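You operate a simulated robot arm through the tools that you are given. There is no shell and no other tool. Be economical: measure what you need, move in short steps, check, and stop when the job is done.

You are at the controls of a simulated two-armed robot. One attempt, no reset.

JOB
Pick up the carton marked end plugs with one hand, pass it to the other hand and put it on the kerb between the two boxes. Set down upright: carton marked end plugs.

The check looks at the end state, three seconds after you hand in, the way a careful person would. Anything else that was tipped, shoved, dropped, spilled or broken makes it a failure.

ROBOT AND FRAMES
Two 7-joint arms with two-finger parallel grippers on one trunk, on a base that drives. Base frame: it is fixed to the floor where the robot stands at the start and does not move with it; the origin is under the middle of the robot, x ahead of it, y to its left, z up. Readings come in m, rad, newtons and seconds.
The left shoulder is at the start at [0.05, 0.168, 1.157], the right one opposite. With the tool pointing down near the work surface each hand reaches from about 0.22 to 0.66 m from the robot's upright axis, wherever it stands, measured 20 degrees to its own side. Places, roughly: kerb between the two boxes [-2.5, 1.5, 0.4]. Payload 1.57 kg a hand.
The TCP of each hand is the grasp point between the finger pads, 0.03 m short of the fingertips. In the tool frame z runs along the fingers and y along their closing line. Largest opening 0.08 m; finger width 0.017, thickness 0.012; the body of the gripper, 0.04 by 0.082 m, starts 0.08 m behind the TCP.
Orientation is that of the tool frame in the base frame, as a unit quaternion [x, y, z, w]. With the fingers straight down and closing along the base's y, the tool's x points along the base's -x, its y along +y and its z along -z.

CONTROLS
- The arms move only by the tool play_rows. It takes "left_plan", "right_plan" or both (then of equal length, played together; a hand with none holds still); each is a list that holds one entry, the list of rows, each a list of 7 numbers: the shift along the tool's x, y, z in m, then the turn, a rotation vector about the tool's x, y, z in rad, then the gripper command, from -1 (shut) to 1 (fully open), values between in proportion. In form: [[[tx, ty, tz, rx, ry, rz, hand], ...]]. A call has 1 to 8 rows; each row is the pose to reach, as a shift and turn from the pose commanded when the call began, along the tool's axes at that moment. Each row takes 0.2 s and may step no farther than 0.05 m and 0.15 rad from the row before; otherwise, or with a gripper value out of range, the whole call is refused. Where a pose cannot be reached the arm comes as near as it can. A force on the tool above 40 N (or 10 N above the force at the start of the call, whichever is more), or a blocked arm, ends the call early, and 0.2 s more pass. Each finger travels about 0.045 m/s and halts on what it meets, pressing with about 21 N; the grip force reading is that of the motor and also rises with nothing between the fingers. The clock runs only during rows and for 0.2 s after the last one: add rows that repeat a pose to give the fingers time. The reply holds the time, the measured pose of the TCP, the force on the tool along the base axes, the opening and the grip force, in the units named above and with some noise, with the torque about the TCP (base axes, N m) and any sound that the robot's microphone picked up.
- Cameras (640 x 400 px; columns grow to the right, rows downward): "scene" is now at [0.125, 0.0164, 1.3604]; the picture's right is [0.18, -0.98, 0.00], its down [-0.60, -0.11, -0.79] and it looks along [0.78, 0.14, -0.61] (base axes); focal length 273 px, centre (320, 200). "left" rides on the left gripper at [0.072, 0.007, -0.122] in its tool frame; the picture's right is [-0.09, 1.00, 0.00], its down [-0.84, -0.08, -0.54] and it looks along [-0.54, -0.05, 0.84] (tool axes); focal length 238 px, centre (320, 200). "right" rides on the right gripper at [0.072, -0.007, -0.122] in its tool frame; the picture's right is [0.09, 1.00, 0.00], its down [-0.84, 0.08, -0.54] and it looks along [-0.54, 0.05, 0.84] (tool axes); focal length 238 px, centre (320, 200). There is no depth. A picture from a camera that has moved, and an enlarged one, comes with that camera's place and axes in the base frame and with its lens.
- get_image(camera): a new picture of that camera. No time passes.
- lift_body(by): slides the trunk up (or, below 0, down) by that many m; the arms and the scene camera ride with it, the base frame stays. It gives what a move gives, with no picture.
- base_move(legs): drives the robot by 1 to 6 legs, each [ahead, left, turn to the left] in m, m and rad, along the robot's own axes; the way and the turn of a leg run together, so that a leg with both is an arc; at most 1.5 m and 3.142 rad a leg. The arms and the cameras ride along, it lands a little off, and it stops where it bumps. It gives what a move gives.
- pan_tilt(pan, tilt): turns the head with the scene camera to pan (to the left, within 1.396 rad either way) and tilt (down, from -0.506 to 1.204), counted from straight ahead of the robot. It gives what a move gives.
- close_up(camera, box): a new picture of the part [left, top, right, bottom] of that camera's present view, enlarged. No time passes.
- hand_in(): hands the job in; it is judged then, once.

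Go step by step. Nothing tells you exact positions but the pictures and the camera data: compare them with the known pose of the tool, close in by small moves and look again before you grip or let go. The budget is 120 turns and 92 pictures, counting those below and the enlarged ones. Unless the task says otherwise, let go and move clear before handing in, and close with one line.

The tools are called as name(argument=value, ...) on one line, values as JSON. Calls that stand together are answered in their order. play_rows: Moves the arms, as the interface text tells. Its arguments: {"type":"object","properties":{"left_plan":{"type":"array","items":{"type":"array","items":{"type":"array","items":{"type":"number"}}}},"right_plan":{"type":"array","items":{"type":"array","items":{"type":"array","items":{"type":"number"}}}}},"required":[]} The other tools are called the same way: lift_body (by) slides the trunk up or down; base_move (legs) drives the base; pan_tilt (pan, tilt) turns the head that bears the scene camera; get_image (camera) takes a picture; close_up (camera, box) takes an enlarged picture of a part of a camera's view; hand_in () hands the job in.

At the start:

```text
time_s: 0.0
left_position: [0.308, 0.1612, 1.1693]
left_tcp_rot: [0.0, 1.0, -0.001, -0.001]
left_ft_force: [0.1, -0.2, 0.3]
left_ft_torque: [0.04, -0.03, 0.02]
left_opening: 0.0798
left_gripper_force: 0.0
right_position: [0.3957, -0.1103, 1.1097]
right_tcp_rot: [0.0, 1.0, 0.001, -0.001]
right_ft_force: [0.0, 0.5, -0.5]
right_ft_torque: [0.0, -0.03, 0.03]
right_opening: 0.0799
right_gripper_force: 0.1
trunk travel left (down, up): [-0.325, 0.118]
robot x, y, heading: [0.002, -0.002, -0.004]
head pan, tilt: [0.18, 0.656]
```

scene: 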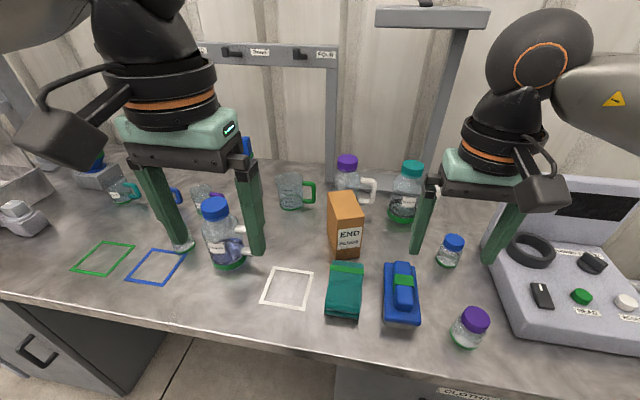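
right: 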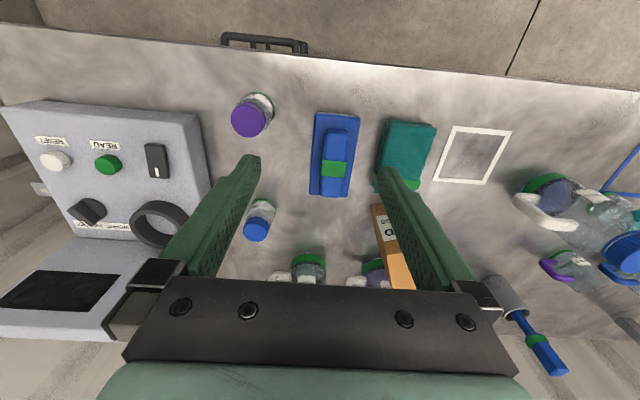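
left: 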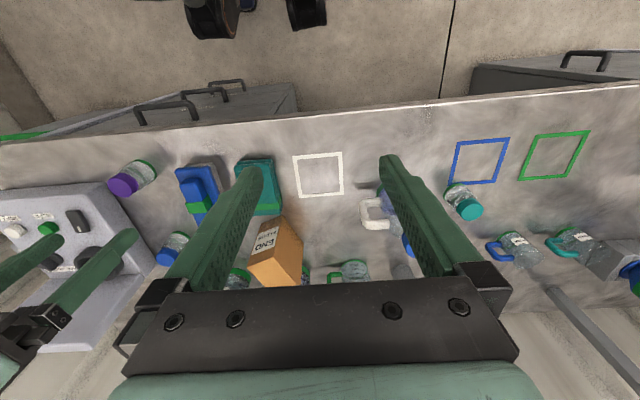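

I see the orange END PLUGS carton near the middle of the bench, roughly at (0.57, 0.03). I'll enlarge it to measure it before moving.

close_up(camera="scene", box=[260, 140, 440, 280])

close_up(camera="left", box=[200, 160, 360, 300])

```text
2.86 times, centred on (350, 210) of scene
camera zoom: at [0.125, 0.0164, 1.3604], right [0.18, -0.98, 0.0], down [-0.6, -0.11, -0.79], along [0.78, 0.14, -0.61], focal length 780 px, centre (234, 171)
```

zoom: 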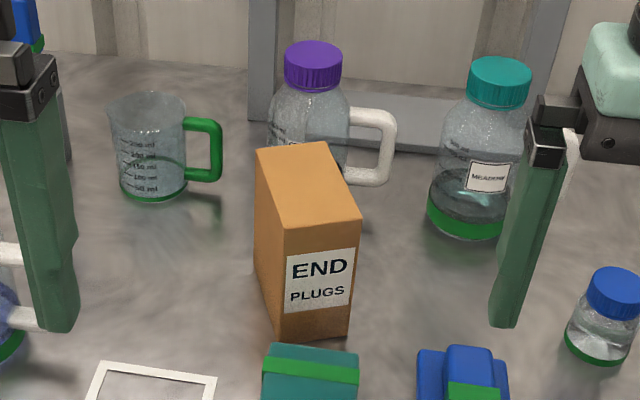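

```text
2.86 times, centred on (280, 230) of left
camera zoom: at [0.236, 0.1674, 1.2912], right [0.09, 1.0, 0.0], down [0.84, -0.08, 0.54], along [0.54, -0.05, -0.84], focal length 681 px, centre (434, 114)
```

zoom: 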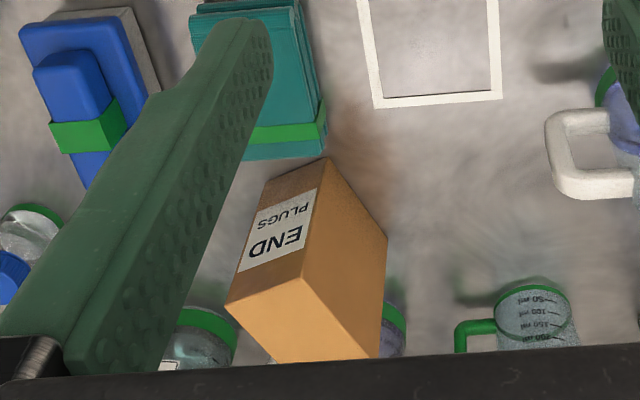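

The carton measures about 0.06 × 0.095 × 0.125 m, centred near (0.60, 0.045) and turned about 20° left. I plan to take it low from the front with the right hand tilted, which leaves its top free for the left hand. First I'll yaw the right hand and move it forward.

play_rows(right_plan=[[[-0.025, 0.027, 0.007, 0, 0, -0.116, 1], [-0.05, 0.054, 0.014, 0, 0, -0.233, 1], [-0.075, 0.08, 0.02, 0, 0, -0.349, 1]]])

```text
time_s: 0.8
left_position: [0.3081, 0.1607, 1.1692]
left_tcp_rot: [0.0, 1.0, 0.001, -0.001]
left_ft_force: [-0.3, -1.0, -1.0]
left_ft_torque: [-0.01, 0.02, 0.01]
left_opening: 0.0799
left_gripper_force: 0.1
right_position: [0.4712, -0.0295, 1.0882]
right_tcp_rot: [-0.174, 0.985, 0.001, 0.0]
right_ft_force: [0.4, 0.3, 0.5]
right_ft_torque: [0.02, 0.02, 0.03]
right_opening: 0.0802
right_gripper_force: 0.0
trunk travel left (down, up): [-0.325, 0.118]
robot x, y, heading: [-0.0017, 0.0038, 0.004]
head pan, tilt: [0.18, 0.656]
```

The yaw is as intended. Next I pitch the fingers forward to about 40° below horizontal and come to the pre-grasp point.

play_rows(right_plan=[[[-0.005, 0.004, 0.01, 0, -0.146, 0, 1], [-0.01, 0.009, 0.02, 0, -0.291, 0, 1], [-0.015, 0.013, 0.03, 0, -0.437, 0, 1], [-0.02, 0.017, 0.04, 0, -0.582, 0, 1], [-0.025, 0.022, 0.05, 0, -0.728, 0, 1], [-0.03, 0.026, 0.058, 0, -0.873, 0, 1]]])

get_image(camera="scene")

get_image(camera="right")

```text
time_s: 2.2
left_position: [0.3081, 0.1606, 1.1693]
left_tcp_rot: [-0.001, 1.0, 0.001, -0.001]
left_ft_force: [0.0, -0.5, -0.2]
left_ft_torque: [0.0, 0.02, 0.0]
left_opening: 0.0799
left_gripper_force: 0.0
right_position: [0.4898, 0.0057, 1.0312]
right_tcp_rot: [-0.156, 0.892, 0.074, 0.417]
right_ft_force: [0.3, 0.3, 0.4]
right_ft_torque: [0.04, 0.02, -0.04]
right_opening: 0.0798
right_gripper_force: 0.0
trunk travel left (down, up): [-0.325, 0.118]
robot x, y, heading: [-0.0004, 0.0, -0.003]
head pan, tilt: [0.18, 0.656]
```

```text
86 pictures are left
camera scene: at [0.125, 0.0164, 1.3604], right [0.18, -0.98, 0.0], down [-0.6, -0.11, -0.79], along [0.78, 0.14, -0.61], focal length 273 px, centre (320, 200)
```

scene: 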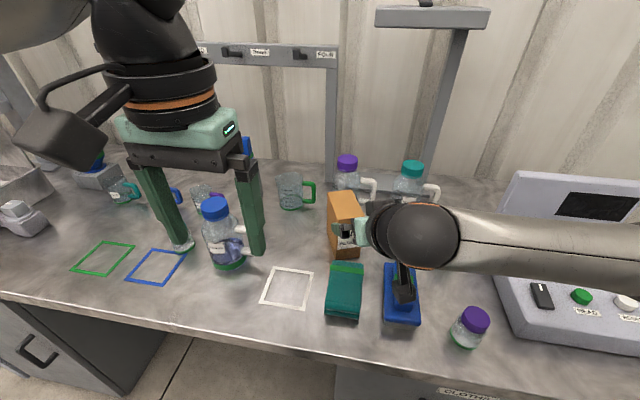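

```text
85 pictures are left
camera right: at [0.361, -0.0491, 1.0534], right [-0.4, 0.92, -0.07], down [0.09, 0.11, 0.99], along [0.91, 0.39, -0.12], focal length 238 px, centre (320, 200)
```

right: 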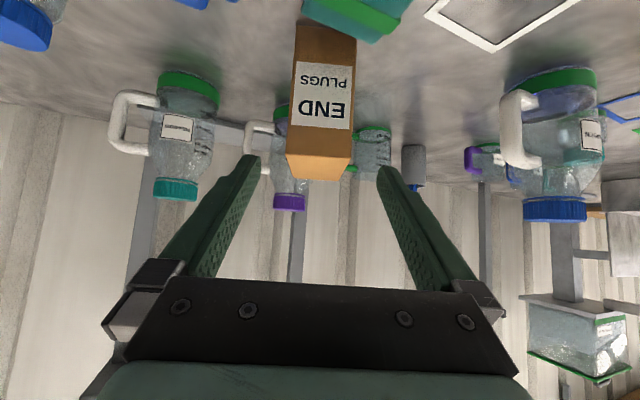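

The tilted pose is reached and the carton sits centred ahead of the fingers. I'll enlarge the view to check the yaw and centring precisely.

close_up(camera="right", box=[240, 0, 400, 200])

```text
2.00 times, centred on (320, 100) of right
camera zoom: at [0.361, -0.0491, 1.0534], right [-0.4, 0.92, -0.07], down [0.09, 0.11, 0.99], along [0.91, 0.39, -0.12], focal length 477 px, centre (320, 400)
```

zoom: 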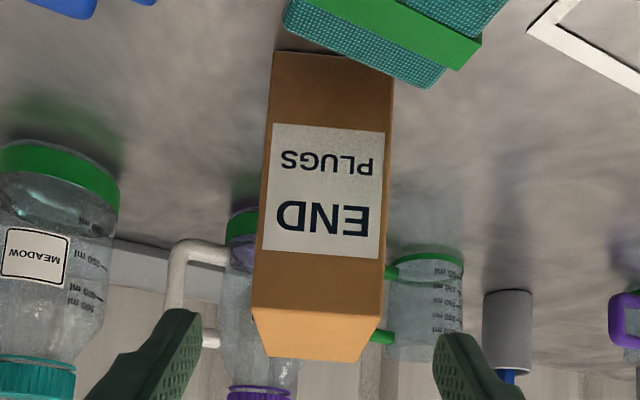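

The front face's bottom midpoint comes out at (0.554, 0.0285), and the fingers are aligned with it. I'll drop slightly, then advance along the fingers to straddle the carton with the hand open.

play_rows(right_plan=[[[0.016, 0, 0.0, 0, 0, 0, 1], [0.016, 0, 0.03, 0, 0, 0, 1], [0.016, 0, 0.055, 0, 0, 0, 1], [0.016, 0, 0.08, 0, 0, 0, 1], [0.016, 0, 0.1, 0, 0, 0, 1], [0.016, 0, 0.12, 0, 0, 0, 1], [0.016, 0, 0.138, 0, 0, 0, 1], [0.016, 0, 0.138, 0, 0, 0, 1]]])

get_image(camera="right")

close_up(camera="scene", box=[260, 140, 480, 320])

```text
time_s: 4.0
left_position: [0.308, 0.1622, 1.1705]
left_tcp_rot: [0.0, 1.0, 0.0, 0.0]
left_ft_force: [0.2, 0.2, 0.3]
left_ft_torque: [0.0, 0.03, 0.0]
left_opening: 0.0802
left_gripper_force: 0.0
right_position: [0.5792, 0.0382, 0.9309]
right_tcp_rot: [-0.157, 0.892, 0.074, 0.417]
right_ft_force: [0.3, 0.1, -0.1]
right_ft_torque: [-0.02, 0.0, -0.02]
right_opening: 0.0803
right_gripper_force: 0.1
trunk travel left (down, up): [-0.325, 0.118]
robot x, y, heading: [-0.0006, 0.0019, 0.001]
head pan, tilt: [0.18, 0.656]
```

```text
83 pictures are left
camera right: at [0.4503, -0.0166, 0.9527], right [-0.4, 0.92, -0.07], down [0.09, 0.11, 0.99], along [0.91, 0.39, -0.13], focal length 238 px, centre (320, 200)
```

right: 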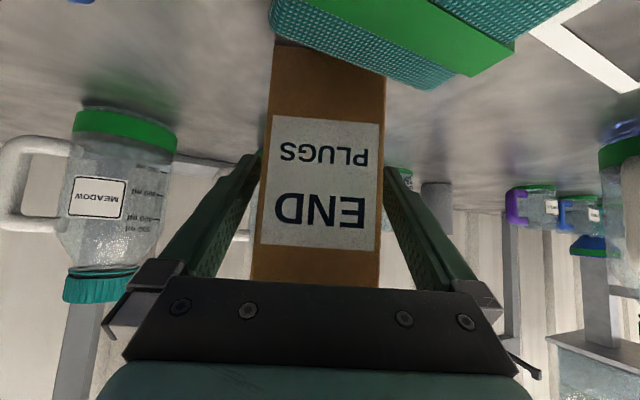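

```text
2.22 times, centred on (370, 230) of scene
camera zoom: at [0.1249, 0.0164, 1.3604], right [0.18, -0.98, 0.0], down [-0.6, -0.11, -0.79], along [0.78, 0.14, -0.61], focal length 607 px, centre (209, 133)
```

zoom: 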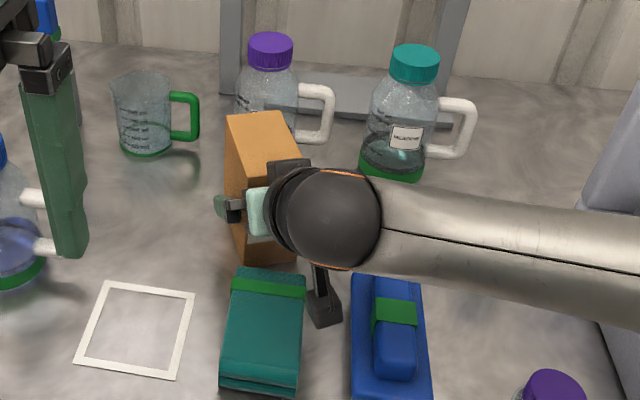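

The fingers straddle the carton with clearance on both sides and no contact. Closing now.

play_rows(right_plan=[[[0, 0, 0, 0, 0, 0, 0.5], [0, 0, 0, 0, 0, 0, 0.0], [0, 0, 0, 0, 0, 0, -0.5], [0, 0, 0, 0, 0, 0, -1], [0, 0, 0, 0, 0, 0, -1], [0, 0, 0, 0, 0, 0, -1]]])

```text
time_s: 5.4
left_position: [0.3081, 0.1616, 1.1698]
left_tcp_rot: [0.0, 1.0, 0.0, -0.001]
left_ft_force: [0.9, -0.1, -0.5]
left_ft_torque: [0.01, 0.05, -0.01]
left_opening: 0.0798
left_gripper_force: 0.1
right_position: [0.5802, 0.0372, 0.9304]
right_tcp_rot: [-0.157, 0.892, 0.074, 0.417]
right_ft_force: [-0.9, 0.9, 0.3]
right_ft_torque: [0.01, 0.0, 0.03]
right_opening: 0.0597
right_gripper_force: 21.2
trunk travel left (down, up): [-0.325, 0.118]
robot x, y, heading: [-0.0004, -0.0007, 0.001]
head pan, tilt: [0.18, 0.656]
```

The carton is gripped at 0.060 m opening with 21 N. I'll lift straight up about 0.15 m.

play_rows(right_plan=[[[-0.0153, 0, -0.0129, 0, 0, 0, -1], [-0.0306, 0, -0.0257, 0, 0, 0, -1], [-0.046, 0, -0.0386, 0, 0, 0, -1], [-0.0613, 0, -0.0514, 0, 0, 0, -1], [-0.0766, 0, -0.0643, 0, 0, 0, -1], [-0.0919, 0, -0.0772, 0, 0, 0, -1], [-0.1149, 0, -0.0964, 0, 0, 0, -1]]])

get_image(camera="scene")

get_image(camera="left")

```text
time_s: 7.0
left_position: [0.3067, 0.1607, 1.1689]
left_tcp_rot: [-0.001, 1.0, 0.0, 0.001]
left_ft_force: [0.0, -0.7, -0.3]
left_ft_torque: [-0.01, -0.01, 0.01]
left_opening: 0.08
left_gripper_force: 0.1
right_position: [0.5804, 0.0357, 1.08]
right_tcp_rot: [-0.157, 0.892, 0.074, 0.417]
right_ft_force: [-0.3, -0.4, -1.5]
right_ft_torque: [0.01, -0.02, 0.03]
right_opening: 0.0601
right_gripper_force: 21.0
trunk travel left (down, up): [-0.325, 0.118]
robot x, y, heading: [0.0025, -0.0015, 0.002]
head pan, tilt: [0.18, 0.656]
```

```text
81 pictures are left
camera scene: at [0.1248, 0.0165, 1.3604], right [0.18, -0.98, 0.0], down [-0.6, -0.11, -0.79], along [0.78, 0.14, -0.61], focal length 273 px, centre (320, 200)
```

scene: 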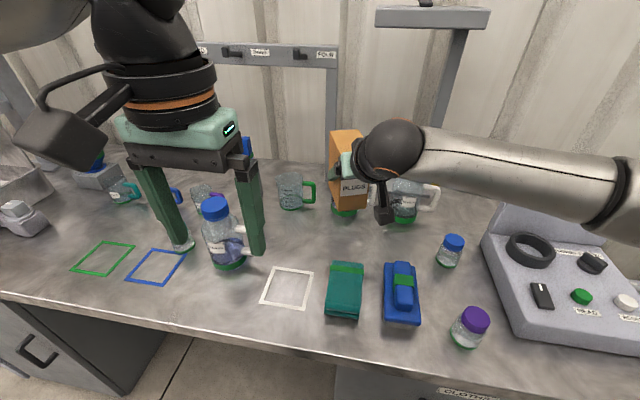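

```text
80 pictures are left
camera left: at [0.2358, 0.1675, 1.2912], right [0.09, 1.0, 0.0], down [0.84, -0.08, 0.54], along [0.54, -0.05, -0.84], focal length 238 px, centre (320, 200)
```

left: 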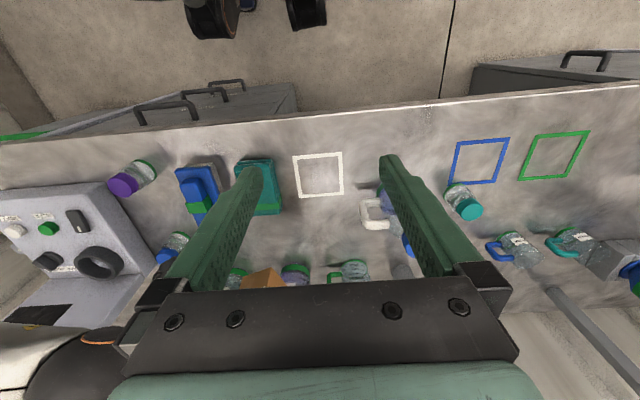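

The carton is held firmly and is light, around 1.5 N. I'll draw the right hand back a bit, and raise and yaw the left hand to match the carton's heading.

play_rows(right_plan=[[[0.023, 0.0085, -0.0115, 0, 0, 0, -1], [0.0455, 0.017, -0.023, 0, 0, 0, -1], [0.068, 0.0255, -0.0345, 0, 0, 0, -1], [0.091, 0.034, -0.046, 0, 0, 0, -1]]], left_plan=[[[-0.01, 0, -0.03, 0, 0, -0.09, 1], [-0.03, -0.005, -0.05, 0, 0, -0.18, 1], [-0.06, -0.015, -0.07, 0, 0, -0.265, 1], [-0.093, -0.03, -0.08, 0, 0, -0.349, 1]]])

get_image(camera="scene")

get_image(camera="left")

```text
time_s: 8.0
left_position: [0.4023, 0.1298, 1.2485]
left_tcp_rot: [-0.174, 0.985, 0.0, -0.001]
left_ft_force: [-0.3, 0.0, 0.1]
left_ft_torque: [0.01, -0.01, 0.0]
left_opening: 0.0801
left_gripper_force: 0.2
right_position: [0.48, 0.0356, 1.0409]
right_tcp_rot: [-0.156, 0.892, 0.074, 0.417]
right_ft_force: [-1.0, 0.0, -0.7]
right_ft_torque: [0.01, 0.06, 0.04]
right_opening: 0.0596
right_gripper_force: 20.6
trunk travel left (down, up): [-0.325, 0.118]
robot x, y, heading: [-0.0014, -0.0012, -0.0]
head pan, tilt: [0.18, 0.656]
```

```text
79 pictures are left
camera scene: at [0.1254, 0.0159, 1.3603], right [0.18, -0.98, 0.0], down [-0.6, -0.11, -0.79], along [0.78, 0.14, -0.61], focal length 273 px, centre (320, 200)
```

scene: 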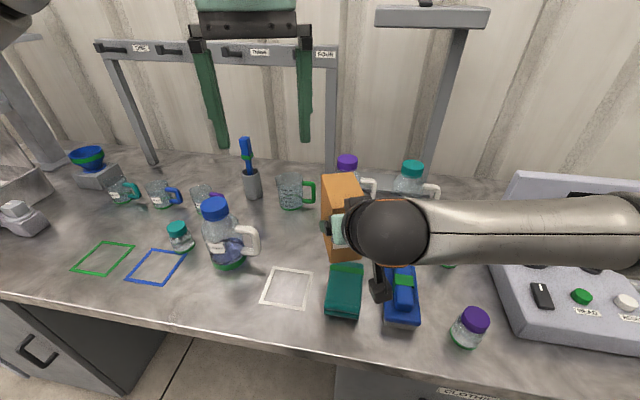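

```text
78 pictures are left
camera left: at [0.3329, 0.1114, 1.3706], right [-0.26, 0.97, 0.0], down [0.81, 0.21, 0.54], along [0.52, 0.14, -0.84], focal length 238 px, centre (320, 200)
```

left: 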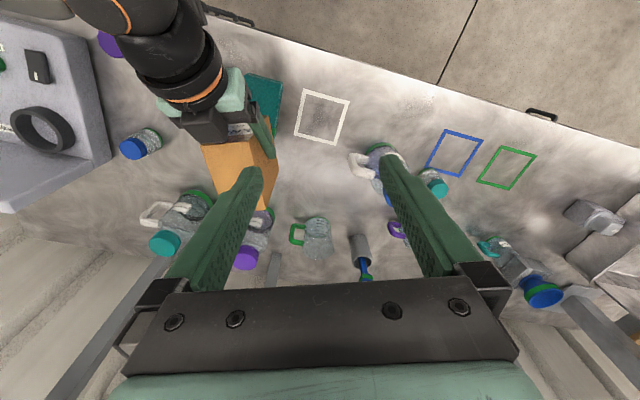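

The left hand is up and aligned. I'll bring it over the rear half of the carton at (0.52, 0.05), stay high, and check.

play_rows(left_plan=[[[-0.02, -0.029, 0, 0, 0, 0, 1], [-0.041, -0.058, 0, 0, 0, 0, 1], [-0.062, -0.087, 0, 0, 0, 0, 1], [-0.0826, -0.1152, 0, 0, 0, 0, 1], [-0.0826, -0.1152, 0.04, 0, 0, 0, 1]]])

get_image(camera="scene")

get_image(camera="left")

```text
time_s: 9.2
left_position: [0.5198, 0.051, 1.2088]
left_tcp_rot: [-0.173, 0.985, -0.001, -0.001]
left_ft_force: [-1.0, -0.3, -0.9]
left_ft_torque: [-0.02, 0.01, 0.01]
left_opening: 0.0798
left_gripper_force: 0.0
left hand out of reach, approached as far as the arm can: row 4
right_position: [0.4805, 0.0369, 1.0389]
right_tcp_rot: [-0.157, 0.892, 0.074, 0.417]
right_ft_force: [0.3, -0.1, -0.5]
right_ft_torque: [-0.02, 0.03, -0.03]
right_opening: 0.0596
right_gripper_force: 20.9
trunk travel left (down, up): [-0.325, 0.118]
robot x, y, heading: [-0.0004, 0.0003, 0.003]
head pan, tilt: [0.18, 0.656]
```

```text
77 pictures are left
camera scene: at [0.1262, 0.017, 1.3602], right [0.18, -0.98, 0.0], down [-0.6, -0.11, -0.79], along [0.78, 0.14, -0.61], focal length 273 px, centre (320, 200)
```

scene: 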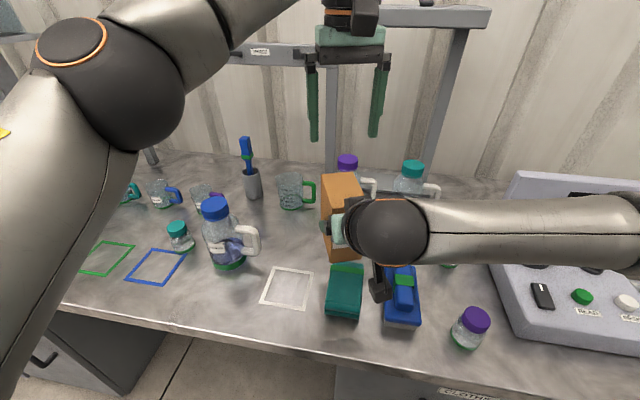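

```text
76 pictures are left
camera left: at [0.45, 0.0325, 1.33], right [-0.25, 0.97, 0.0], down [0.81, 0.21, 0.54], along [0.52, 0.14, -0.84], focal length 238 px, centre (320, 200)
```

left: 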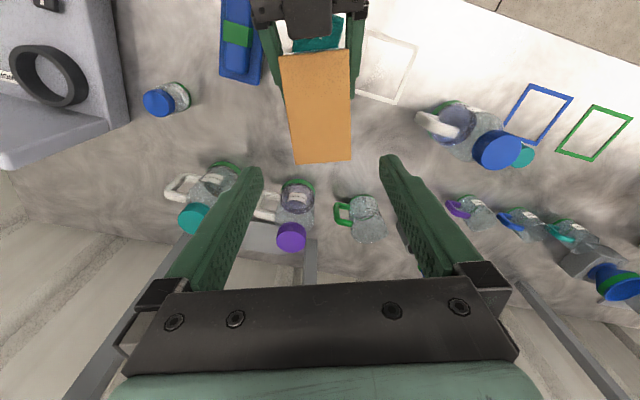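

The carton top's centreline lies right under the left hand, within a few millimetres. I'll descend most of the way and look.

play_rows(left_plan=[[[-0.004, 0, 0.03, 0, 0, 0, 1], [-0.004, 0, 0.06, 0, 0, 0, 1], [-0.004, 0, 0.08, 0, 0, 0, 1], [-0.004, 0, 0.1, 0, 0, 0, 1]]])

get_image(camera="scene")

get_image(camera="left")

get_image(camera="right")

```text
time_s: 10.2
left_position: [0.5226, 0.053, 1.1085]
left_tcp_rot: [-0.174, 0.985, 0.0, -0.001]
left_ft_force: [0.1, 0.9, -0.6]
left_ft_torque: [-0.01, 0.01, -0.04]
left_opening: 0.0801
left_gripper_force: 0.1
right_position: [0.4805, 0.0369, 1.0396]
right_tcp_rot: [-0.156, 0.892, 0.074, 0.417]
right_ft_force: [0.2, 0.8, -0.9]
right_ft_torque: [-0.02, 0.04, 0.0]
right_opening: 0.0596
right_gripper_force: 21.1
trunk travel left (down, up): [-0.325, 0.118]
robot x, y, heading: [-0.0018, -0.0002, -0.003]
head pan, tilt: [0.18, 0.656]
```

```text
75 pictures are left
camera scene: at [0.1252, 0.0165, 1.3604], right [0.18, -0.98, 0.0], down [-0.6, -0.11, -0.79], along [0.78, 0.14, -0.61], focal length 273 px, centre (320, 200)
```

scene: 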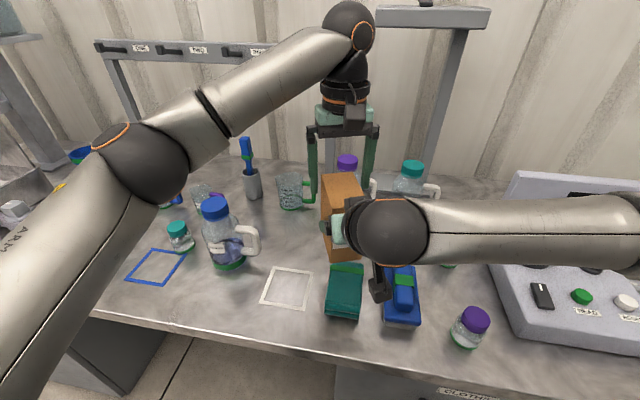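

```text
74 pictures are left
camera left: at [0.4523, 0.0341, 1.231], right [-0.25, 0.97, 0.0], down [0.81, 0.21, 0.54], along [0.52, 0.14, -0.84], focal length 238 px, centre (320, 200)
```

left: 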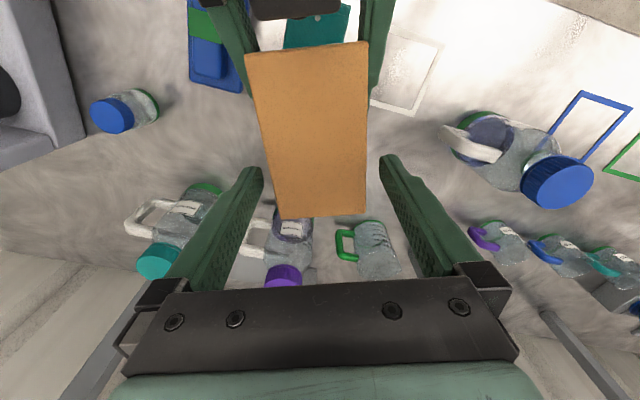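

```text
73 pictures are left
camera right: at [0.3509, -0.0176, 1.0626], right [-0.4, 0.92, -0.07], down [0.09, 0.11, 0.99], along [0.91, 0.39, -0.13], focal length 238 px, centre (320, 200)
```

right: 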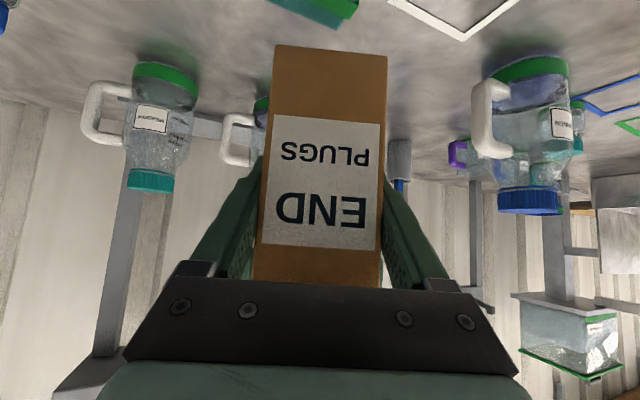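

Both fingers straddle the carton centrally and the two hands are well clear of each other. I'll descend the last 4 cm.

play_rows(left_plan=[[[0, 0, 0.015, 0, 0, 0, 1], [0, 0, 0.028, 0, 0, 0, 1], [0, 0, 0.037, 0, 0, 0, 1], [0, 0, 0.037, 0, 0, 0, 1]]])

get_image(camera="left")

close_up(camera="scene", box=[260, 60, 460, 300])

```text
time_s: 11.2
left_position: [0.5211, 0.0515, 1.0721]
left_tcp_rot: [-0.173, 0.985, 0.0, 0.0]
left_ft_force: [-0.2, 0.7, -1.2]
left_ft_torque: [0.0, 0.03, 0.01]
left_opening: 0.0798
left_gripper_force: 0.0
right_position: [0.479, 0.0362, 1.0399]
right_tcp_rot: [-0.157, 0.892, 0.073, 0.417]
right_ft_force: [0.3, -0.4, -0.8]
right_ft_torque: [-0.01, -0.01, 0.02]
right_opening: 0.0597
right_gripper_force: 21.0
trunk travel left (down, up): [-0.325, 0.118]
robot x, y, heading: [-0.0006, -0.0008, 0.005]
head pan, tilt: [0.18, 0.656]
```

```text
72 pictures are left
camera left: at [0.4518, 0.0338, 1.1935], right [-0.25, 0.97, 0.0], down [0.81, 0.21, 0.54], along [0.52, 0.14, -0.84], focal length 238 px, centre (320, 200)
```

left: 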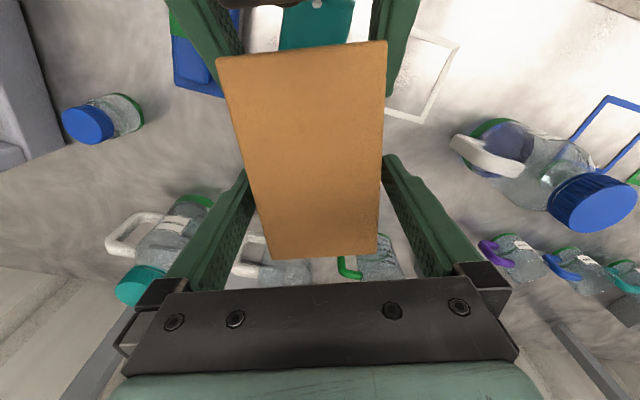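

```text
1.67 times, centred on (360, 180) of scene
camera zoom: at [0.125, 0.0164, 1.3604], right [0.18, -0.98, 0.0], down [-0.6, -0.11, -0.79], along [0.78, 0.14, -0.61], focal length 455 px, centre (253, 233)
```

zoom: 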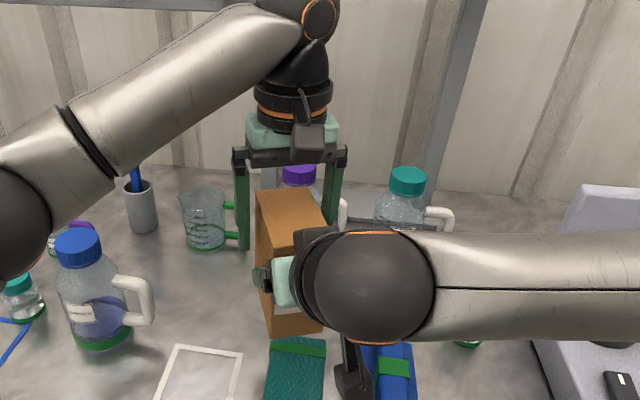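

The left fingers are in place around the carton. Closing the left hand while the right still holds.

play_rows(left_plan=[[[0, 0, 0, 0, 0, 0, 0.6], [0, 0, 0, 0, 0, 0, 0.3], [0, 0, 0, 0, 0, 0, 0], [0, 0, 0, 0, 0, 0, -1], [0, 0, 0, 0, 0, 0, -1], [0, 0, 0, 0, 0, 0, -1]]])

```text
time_s: 12.6
left_position: [0.5212, 0.0519, 1.0716]
left_tcp_rot: [-0.174, 0.985, 0.0, 0.0]
left_ft_force: [1.6, -2.0, -0.4]
left_ft_torque: [0.03, 0.01, 0.04]
left_opening: 0.0595
left_gripper_force: 21.3
right_position: [0.4793, 0.0373, 1.0403]
right_tcp_rot: [-0.157, 0.892, 0.074, 0.417]
right_ft_force: [-2.1, 1.8, -0.4]
right_ft_torque: [-0.09, -0.12, 0.11]
right_opening: 0.0598
right_gripper_force: 21.1
trunk travel left (down, up): [-0.325, 0.118]
robot x, y, heading: [0.0004, 0.0005, -0.002]
head pan, tilt: [0.18, 0.656]
```

Both hands hold the carton with little internal force. Now I open the right hand and back it straight out along its fingers.

play_rows(right_plan=[[[0, 0, 0, 0, 0, 0, 0], [0, 0, 0, 0, 0, 0, 1], [0, 0, 0, 0, 0, 0, 1], [0, 0, 0, 0, 0, 0, 1]]])

play_rows(right_plan=[[[0, 0, -0.02, 0, 0, 0, 1], [0, 0, -0.05, 0, 0, 0, 1], [0, 0, -0.08, 0, 0, 0, 1], [0.02, -0.03, -0.1, 0, 0, 0, 1], [0.03, -0.07, -0.1, 0, 0, 0, 1], [0.03, -0.11, -0.1, 0, 0, 0, 1]]])

get_image(camera="scene")

get_image(camera="left")

```text
time_s: 13.6
left_position: [0.5222, 0.0533, 1.072]
left_tcp_rot: [-0.174, 0.985, -0.001, -0.001]
left_ft_force: [0.5, 0.2, 0.3]
left_ft_torque: [0.0, -0.03, 0.01]
left_opening: 0.0599
left_gripper_force: 20.6
right_position: [0.4791, 0.0365, 1.0404]
right_tcp_rot: [-0.158, 0.892, 0.074, 0.417]
right_ft_force: [-0.4, 0.8, -0.6]
right_ft_torque: [-0.03, -0.01, 0.01]
right_opening: 0.0801
right_gripper_force: 0.1
trunk travel left (down, up): [-0.325, 0.118]
robot x, y, heading: [0.0002, 0.0019, 0.001]
head pan, tilt: [0.18, 0.656]
```

```text
time_s: 15.0
left_position: [0.5227, 0.0515, 1.0719]
left_tcp_rot: [-0.174, 0.985, 0.0, 0.0]
left_ft_force: [-0.1, 0.2, -0.2]
left_ft_torque: [0.04, -0.04, -0.01]
left_opening: 0.0599
left_gripper_force: 21.0
right_position: [0.4247, -0.1017, 1.0821]
right_tcp_rot: [-0.157, 0.892, 0.073, 0.417]
right_ft_force: [0.3, 0.8, -0.3]
right_ft_torque: [0.01, 0.0, -0.02]
right_opening: 0.08
right_gripper_force: 0.0
trunk travel left (down, up): [-0.325, 0.118]
robot x, y, heading: [-0.0029, -0.0002, 0.004]
head pan, tilt: [0.18, 0.656]
```

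```text
70 pictures are left
camera scene: at [0.1249, 0.0158, 1.3604], right [0.18, -0.98, 0.0], down [-0.6, -0.11, -0.79], along [0.78, 0.14, -0.61], focal length 273 px, centre (320, 200)
```

scene: 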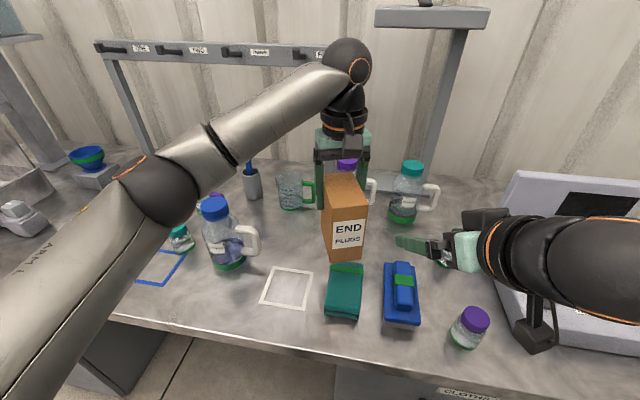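

```text
69 pictures are left
camera left: at [0.4517, 0.0331, 1.1937], right [-0.25, 0.97, 0.0], down [0.81, 0.21, 0.54], along [0.52, 0.14, -0.84], focal length 238 px, centre (320, 200)
```

left: 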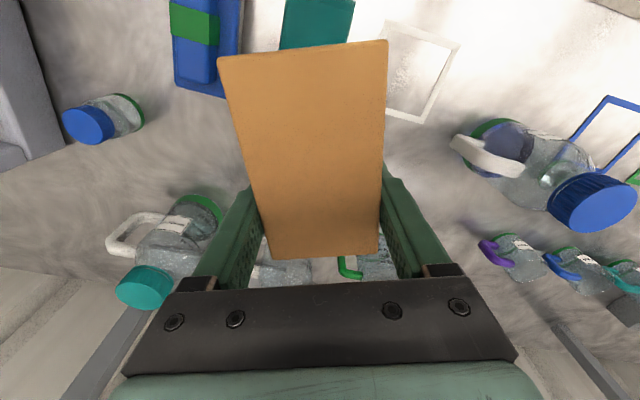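

The handover is done and the left hand holds the carton upright. I'll raise both hands and tuck them in before driving.

play_rows(left_plan=[[[0, 0, -0.03, 0, 0, 0, -1], [0, 0, -0.06, 0, 0, 0, -1], [0, 0, -0.09, 0, 0, 0, -1], [0, 0, -0.12, 0, 0, 0, -1], [0.028, 0.038, -0.12, 0, 0, 0, -1], [0.057, 0.077, -0.12, 0, 0, 0, -1], [0.0855, 0.1, -0.12, 0, 0, 0, -1]]], right_plan=[[[-0.03, 0, -0.025, 0, 0, 0, 1], [-0.06, 0, -0.05, 0, 0.14, 0, 1], [-0.077, 0, -0.064, 0, 0.28, 0, 1], [-0.077, -0.02, -0.064, 0, 0.42, 0, 1], [-0.077, -0.04, -0.064, 0, 0.56, 0, 1], [-0.077, -0.05, -0.064, 0, 0.7, 0, 1], [-0.077, -0.05, -0.064, 0, 0.84, 0, 1]]])

get_image(camera="scene")

```text
time_s: 16.6
left_position: [0.4066, 0.1195, 1.1923]
left_tcp_rot: [-0.174, 0.985, 0.001, -0.001]
left_ft_force: [-0.6, 0.1, -2.1]
left_ft_torque: [-0.03, -0.02, 0.01]
left_opening: 0.0596
left_gripper_force: 21.5
right_position: [0.4445, -0.1467, 1.1817]
right_tcp_rot: [-0.174, 0.985, 0.003, 0.015]
right_ft_force: [0.3, -0.9, 0.1]
right_ft_torque: [-0.04, 0.01, 0.01]
right_opening: 0.0803
right_gripper_force: 0.0
trunk travel left (down, up): [-0.325, 0.118]
robot x, y, heading: [-0.0007, 0.0007, -0.001]
head pan, tilt: [0.18, 0.656]
```

```text
68 pictures are left
camera scene: at [0.1245, 0.0172, 1.3604], right [0.18, -0.98, 0.0], down [-0.6, -0.11, -0.79], along [0.78, 0.14, -0.61], focal length 273 px, centre (320, 200)
```

scene: 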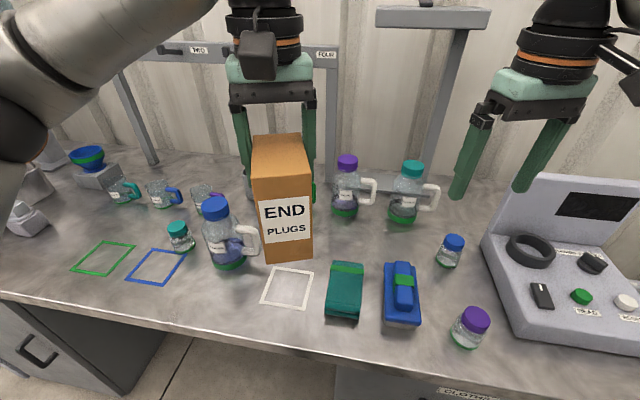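

Both hands are clear above the bench. Before backing off I'll look to the left for obstacles.

pan_tilt(pan=1.39, tilt=0.5)

get_image(camera="scene")

```text
time_s: 18.0
left_position: [0.407, 0.1175, 1.1925]
left_tcp_rot: [-0.174, 0.985, 0.0, -0.001]
left_ft_force: [0.5, 0.2, -1.0]
left_ft_torque: [0.02, -0.01, -0.03]
left_opening: 0.0597
left_gripper_force: 20.9
right_position: [0.4452, -0.1467, 1.1815]
right_tcp_rot: [-0.174, 0.985, 0.004, 0.017]
right_ft_force: [-0.3, -0.2, -0.1]
right_ft_torque: [0.01, 0.0, -0.01]
right_opening: 0.08
right_gripper_force: 0.0
trunk travel left (down, up): [-0.325, 0.118]
robot x, y, heading: [0.0004, -0.0015, -0.005]
head pan, tilt: [1.389, 0.499]
```

```text
67 pictures are left
camera scene: at [0.0564, 0.0904, 1.3744], right [0.98, -0.18, 0.0], down [-0.09, -0.47, -0.88], along [0.16, 0.86, -0.48], focal length 273 px, centre (320, 200)
```

scene: 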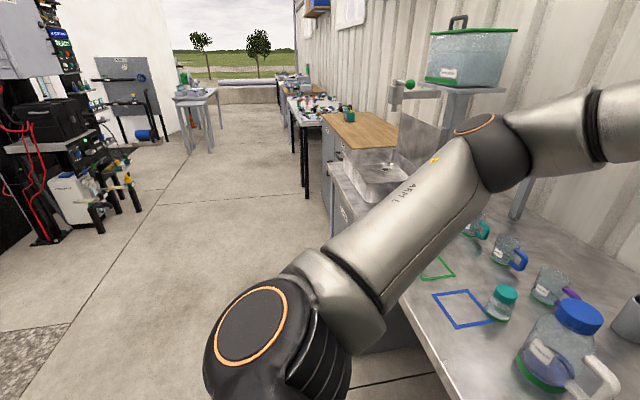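

The space to the left is open floor, with racks farther off to the back-left. I'll back away 0.5 m, then turn left toward the kerb.

base_move(legs=[[-0.5, 0, 0], [0, 0, 1.2]])

pan_tilt(pan=1.2, tilt=0.45)

get_image(camera="scene")

```text
time_s: 24.0
left_position: [-0.4652, 0.4224, 1.1915]
left_tcp_rot: [-0.701, 0.714, -0.001, -0.002]
left_ft_force: [-0.3, -0.3, -1.8]
left_ft_torque: [0.02, 0.03, 0.0]
left_opening: 0.0595
left_gripper_force: 20.4
right_position: [-0.2074, 0.3624, 1.181]
right_tcp_rot: [-0.699, 0.715, 0.011, 0.012]
right_ft_force: [0.0, 0.2, -0.5]
right_ft_torque: [-0.01, -0.01, -0.04]
right_opening: 0.0802
right_gripper_force: 0.0
trunk travel left (down, up): [-0.325, 0.118]
robot x, y, heading: [-0.5051, -0.001, 1.197]
head pan, tilt: [1.389, 0.499]
```

```text
time_s: 24.7
left_position: [-0.4647, 0.4222, 1.1922]
left_tcp_rot: [-0.7, 0.714, -0.001, -0.001]
left_ft_force: [0.2, 0.0, -1.4]
left_ft_torque: [0.07, 0.01, -0.01]
left_opening: 0.0597
left_gripper_force: 21.2
right_position: [-0.207, 0.3618, 1.1813]
right_tcp_rot: [-0.699, 0.715, 0.013, 0.011]
right_ft_force: [-0.9, 0.0, -0.2]
right_ft_torque: [-0.01, 0.01, 0.0]
right_opening: 0.0799
right_gripper_force: 0.0
trunk travel left (down, up): [-0.325, 0.118]
robot x, y, heading: [-0.5059, -0.0002, 1.198]
head pan, tilt: [1.201, 0.45]
```

```text
66 pictures are left
camera scene: at [-0.558, 0.0998, 1.3788], right [0.67, 0.74, 0.0], down [0.32, -0.29, -0.9], along [-0.67, 0.61, -0.44], focal length 273 px, centre (320, 200)
```

scene: 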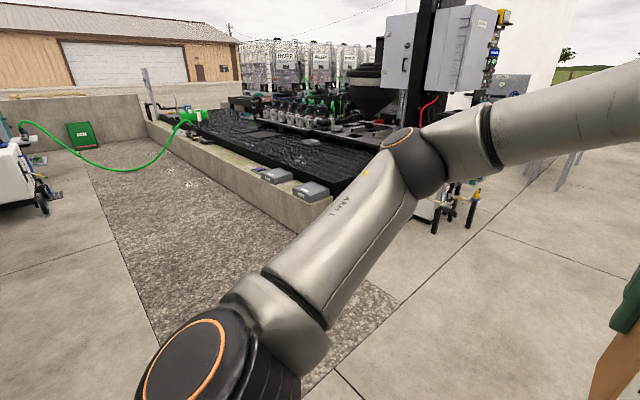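

I can see the kerb with two grey boxes on its top and a gap between them, matching (-2.5, 1.5). I'll enlarge it.

close_up(camera="scene", box=[220, 130, 350, 220])

```text
4.44 times, centred on (285, 175) of scene
camera zoom: at [-0.558, 0.0998, 1.3788], right [0.67, 0.74, 0.0], down [0.32, -0.29, -0.9], along [-0.67, 0.61, -0.44], focal length 1214 px, centre (476, 311)
```

zoom: 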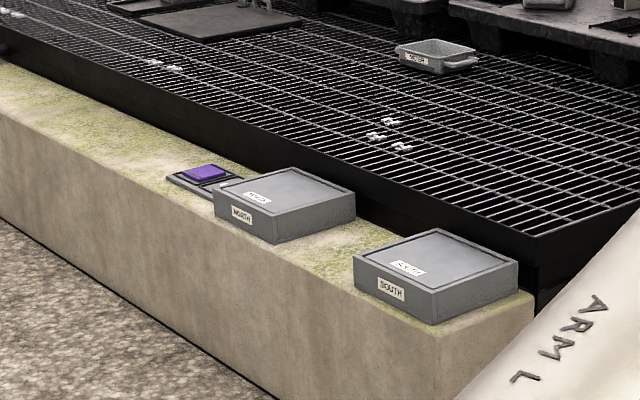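

The kerb runs along x with its front edge at y≈1.33 and its top at 0.4. The gap lies between x≈-2.56 and -2.30, so the target is about (-2.43, 1.45). I'll face +y, sidestep left and come partway toward it.

base_move(legs=[[0, 0, 0.373], [0, 1.4, 0], [0.5, 0.345, 0]])

pan_tilt(pan=0.15, tilt=0.75)

get_image(camera="scene")

```text
time_s: 35.8
left_position: [-2.3646, 0.8904, 1.1932]
left_tcp_rot: [0.821, -0.572, 0.001, 0.002]
left_ft_force: [0.1, 0.0, -1.0]
left_ft_torque: [0.02, 0.0, 0.01]
left_opening: 0.0598
left_gripper_force: 21.0
right_position: [-2.1001, 0.9287, 1.1813]
right_tcp_rot: [0.821, -0.571, -0.014, -0.008]
right_ft_force: [-1.0, 1.1, -0.6]
right_ft_torque: [0.0, 0.01, 0.02]
right_opening: 0.0803
right_gripper_force: 0.1
trunk travel left (down, up): [-0.325, 0.118]
robot x, y, heading: [-2.2425, 0.4802, 1.576]
head pan, tilt: [1.201, 0.45]
```

```text
time_s: 37.1
left_position: [-2.3637, 0.89, 1.194]
left_tcp_rot: [0.82, -0.572, 0.001, 0.0]
left_ft_force: [-0.5, 0.5, -0.9]
left_ft_torque: [0.0, -0.03, 0.01]
left_opening: 0.0598
left_gripper_force: 20.9
right_position: [-2.0996, 0.9284, 1.181]
right_tcp_rot: [0.82, -0.572, -0.015, -0.011]
right_ft_force: [0.3, 0.2, -0.2]
right_ft_torque: [-0.01, -0.02, -0.02]
right_opening: 0.0797
right_gripper_force: 0.0
trunk travel left (down, up): [-0.325, 0.118]
robot x, y, heading: [-2.2446, 0.4821, 1.579]
head pan, tilt: [0.15, 0.75]
```

```text
64 pictures are left
camera scene: at [-2.2571, 0.6054, 1.3524], right [0.99, 0.16, 0.0], down [0.11, -0.67, -0.73], along [-0.11, 0.72, -0.68], focal length 273 px, centre (320, 200)
```

scene: 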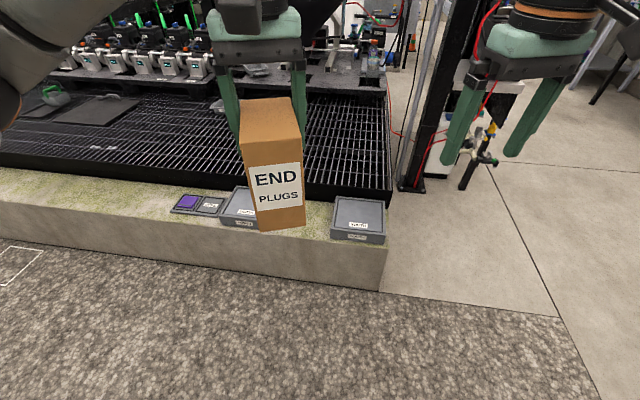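

I now face the kerb squarely, with the left hand near the gap. I'll drive ahead about 0.42 m with a small sidestep, then lower the trunk.

base_move(legs=[[0.42, 0.05, 0]])

lift_body(by=-0.3)

get_image(camera="scene")

get_image(camera="left")

```text
time_s: 39.7
left_position: [-2.4131, 1.3075, 1.1929]
left_tcp_rot: [0.82, -0.572, 0.002, 0.0]
left_ft_force: [-0.2, 0.3, -2.0]
left_ft_torque: [0.02, 0.04, -0.04]
left_opening: 0.0596
left_gripper_force: 21.3
right_position: [-2.1504, 1.3445, 1.1807]
right_tcp_rot: [0.82, -0.573, -0.014, -0.009]
right_ft_force: [0.3, -0.7, -0.5]
right_ft_torque: [0.0, 0.02, -0.02]
right_opening: 0.0796
right_gripper_force: 0.0
trunk travel left (down, up): [-0.325, 0.118]
robot x, y, heading: [-2.297, 0.8999, 1.572]
head pan, tilt: [0.15, 0.75]
```

```text
time_s: 42.7
left_position: [-2.4127, 1.3067, 0.8922]
left_tcp_rot: [0.82, -0.572, 0.001, 0.001]
left_ft_force: [0.3, -1.0, -1.0]
left_ft_torque: [-0.01, 0.0, 0.0]
left_opening: 0.0596
left_gripper_force: 21.3
right_position: [-2.15, 1.3444, 0.8814]
right_tcp_rot: [0.819, -0.573, -0.015, -0.009]
right_ft_force: [0.1, -0.1, 0.8]
right_ft_torque: [0.01, 0.01, -0.01]
right_opening: 0.0797
right_gripper_force: 0.0
trunk travel left (down, up): [-0.025, 0.418]
robot x, y, heading: [-2.296, 0.8993, 1.576]
head pan, tilt: [0.15, 0.75]
```

```text
63 pictures are left
camera scene: at [-2.3083, 1.0222, 1.0525], right [0.99, 0.15, 0.0], down [0.1, -0.67, -0.73], along [-0.11, 0.72, -0.68], focal length 273 px, centre (320, 200)
```

scene: 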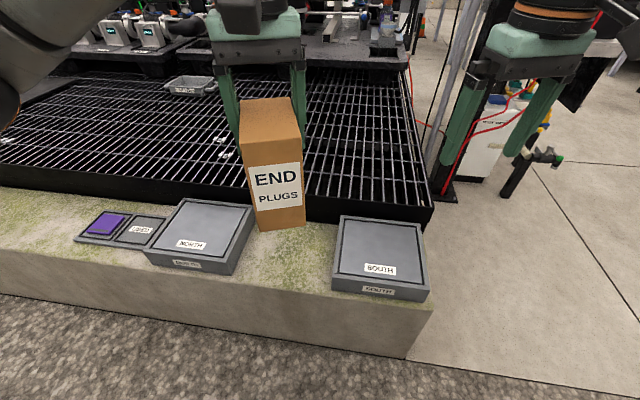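

```text
62 pictures are left
camera left: at [-2.3953, 1.2374, 1.0142], right [-0.97, -0.26, 0.0], down [-0.22, 0.81, 0.54], along [-0.14, 0.52, -0.84], focal length 238 px, centre (320, 200)
```

left: 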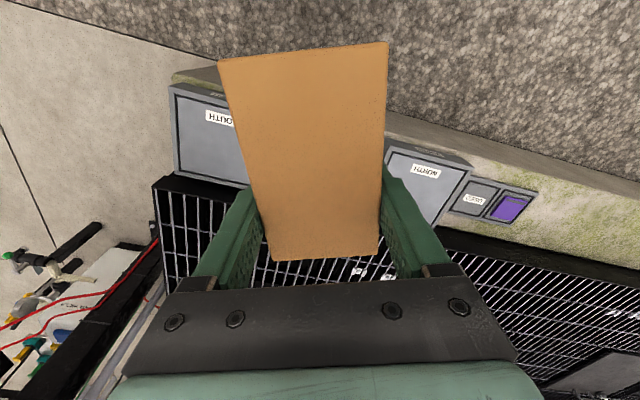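

The gap spans x≈-2.605 to -2.332 and the kerb spans y≈1.38 to 1.63, so the carton's centre should go to about (-2.468, 1.49). The reach is long, so I'll creep 0.09 m closer first.

base_move(legs=[[0.09, 0, 0]])

```text
time_s: 43.8
left_position: [-2.4139, 1.3965, 0.8921]
left_tcp_rot: [0.82, -0.572, 0.0, 0.0]
left_ft_force: [-0.9, -0.6, -1.1]
left_ft_torque: [0.06, -0.01, -0.01]
left_opening: 0.0597
left_gripper_force: 21.4
right_position: [-2.1511, 1.4333, 0.8813]
right_tcp_rot: [0.82, -0.572, -0.015, -0.01]
right_ft_force: [-0.1, 0.0, -0.7]
right_ft_torque: [0.0, -0.02, 0.01]
right_opening: 0.0802
right_gripper_force: 0.0
trunk travel left (down, up): [-0.025, 0.418]
robot x, y, heading: [-2.2964, 0.9889, 1.576]
head pan, tilt: [0.15, 0.75]
```

Next I extend over the gap, square the carton to the kerb, and descend partway.

play_rows(left_plan=[[[-0.025, 0.002, 0.015, 0, 0, 0.07, -1], [-0.051, 0.004, 0.03, 0, 0, 0.14, -1], [-0.076, 0.006, 0.05, 0, 0, 0.21, -1], [-0.102, 0.0085, 0.08, 0, 0, 0.28, -1], [-0.127, 0.0107, 0.11, 0, 0, 0.349, -1], [-0.127, 0.0107, 0.14, 0, 0, 0.349, -1], [-0.127, 0.0107, 0.17, 0, 0, 0.349, -1], [-0.127, 0.0107, 0.2, 0, 0, 0.349, -1]]])

get_image(camera="scene")

get_image(camera="left")

```text
time_s: 45.6
left_position: [-2.4677, 1.5109, 0.6925]
left_tcp_rot: [0.708, -0.706, 0.0, 0.0]
left_ft_force: [-0.8, 0.5, -0.9]
left_ft_torque: [0.01, -0.03, 0.01]
left_opening: 0.0597
left_gripper_force: 20.6
right_position: [-2.1512, 1.4342, 0.8818]
right_tcp_rot: [0.82, -0.572, -0.014, -0.01]
right_ft_force: [-0.2, 0.1, 0.4]
right_ft_torque: [0.02, -0.03, -0.02]
right_opening: 0.0799
right_gripper_force: 0.2
trunk travel left (down, up): [-0.025, 0.418]
robot x, y, heading: [-2.2958, 0.9874, 1.572]
head pan, tilt: [0.15, 0.75]
```

```text
61 pictures are left
camera scene: at [-2.3087, 1.1112, 1.0525], right [0.99, 0.15, 0.0], down [0.1, -0.67, -0.73], along [-0.11, 0.72, -0.68], focal length 273 px, centre (320, 200)
```

scene: 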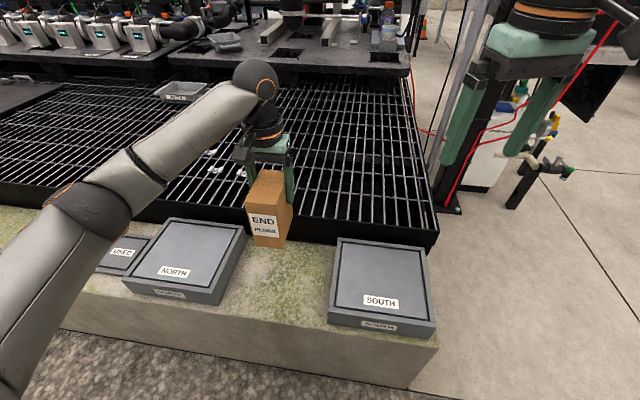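

```text
60 pictures are left
camera left: at [-2.4751, 1.4396, 0.814], right [-1.0, 0.09, 0.0], down [0.07, 0.84, 0.54], along [0.05, 0.54, -0.84], focal length 238 px, centre (320, 200)
```

left: 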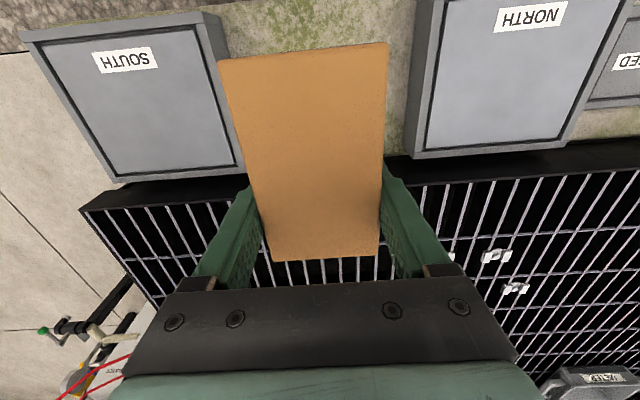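

The carton hangs over the middle of the gap, squared to the kerb, with its footprint fully on the top. I'll lower it to a few centimetres above and check the height.

play_rows(left_plan=[[[0, 0, 0.03, 0, 0, 0, -1], [0, 0, 0.06, 0, 0, 0, -1], [0, 0, 0.09, 0, 0, 0, -1], [0, 0, 0.12, 0, 0, 0, -1], [0, 0, 0.145, 0, 0, 0, -1], [0, 0, 0.165, 0, 0, 0, -1]]])

close_up(camera="scene", box=[180, 140, 380, 340])

```text
time_s: 47.0
left_position: [-2.4677, 1.5112, 0.5274]
left_tcp_rot: [0.709, -0.705, 0.001, 0.001]
left_ft_force: [0.3, -0.3, -1.9]
left_ft_torque: [0.02, 0.03, 0.04]
left_opening: 0.0599
left_gripper_force: 20.8
right_position: [-2.1509, 1.4342, 0.8824]
right_tcp_rot: [0.82, -0.572, -0.015, -0.009]
right_ft_force: [-0.3, 0.7, -0.5]
right_ft_torque: [0.02, 0.0, -0.01]
right_opening: 0.0799
right_gripper_force: 0.0
trunk travel left (down, up): [-0.025, 0.418]
robot x, y, heading: [-2.2959, 0.9889, 1.573]
head pan, tilt: [0.15, 0.75]
```

```text
2.00 times, centred on (280, 240) of scene
camera zoom: at [-2.3087, 1.1113, 1.0524], right [0.99, 0.15, 0.0], down [0.1, -0.67, -0.73], along [-0.11, 0.72, -0.68], focal length 546 px, centre (400, 120)
```

zoom: 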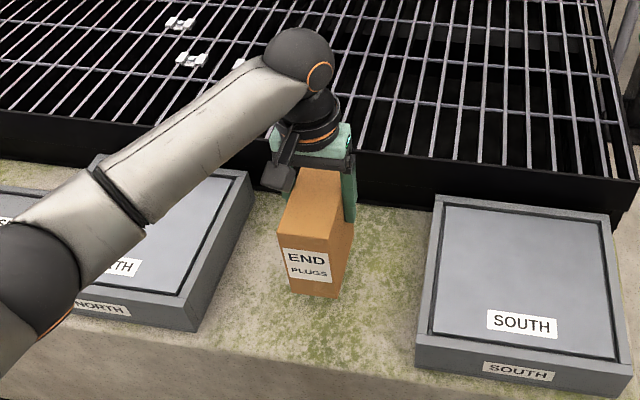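

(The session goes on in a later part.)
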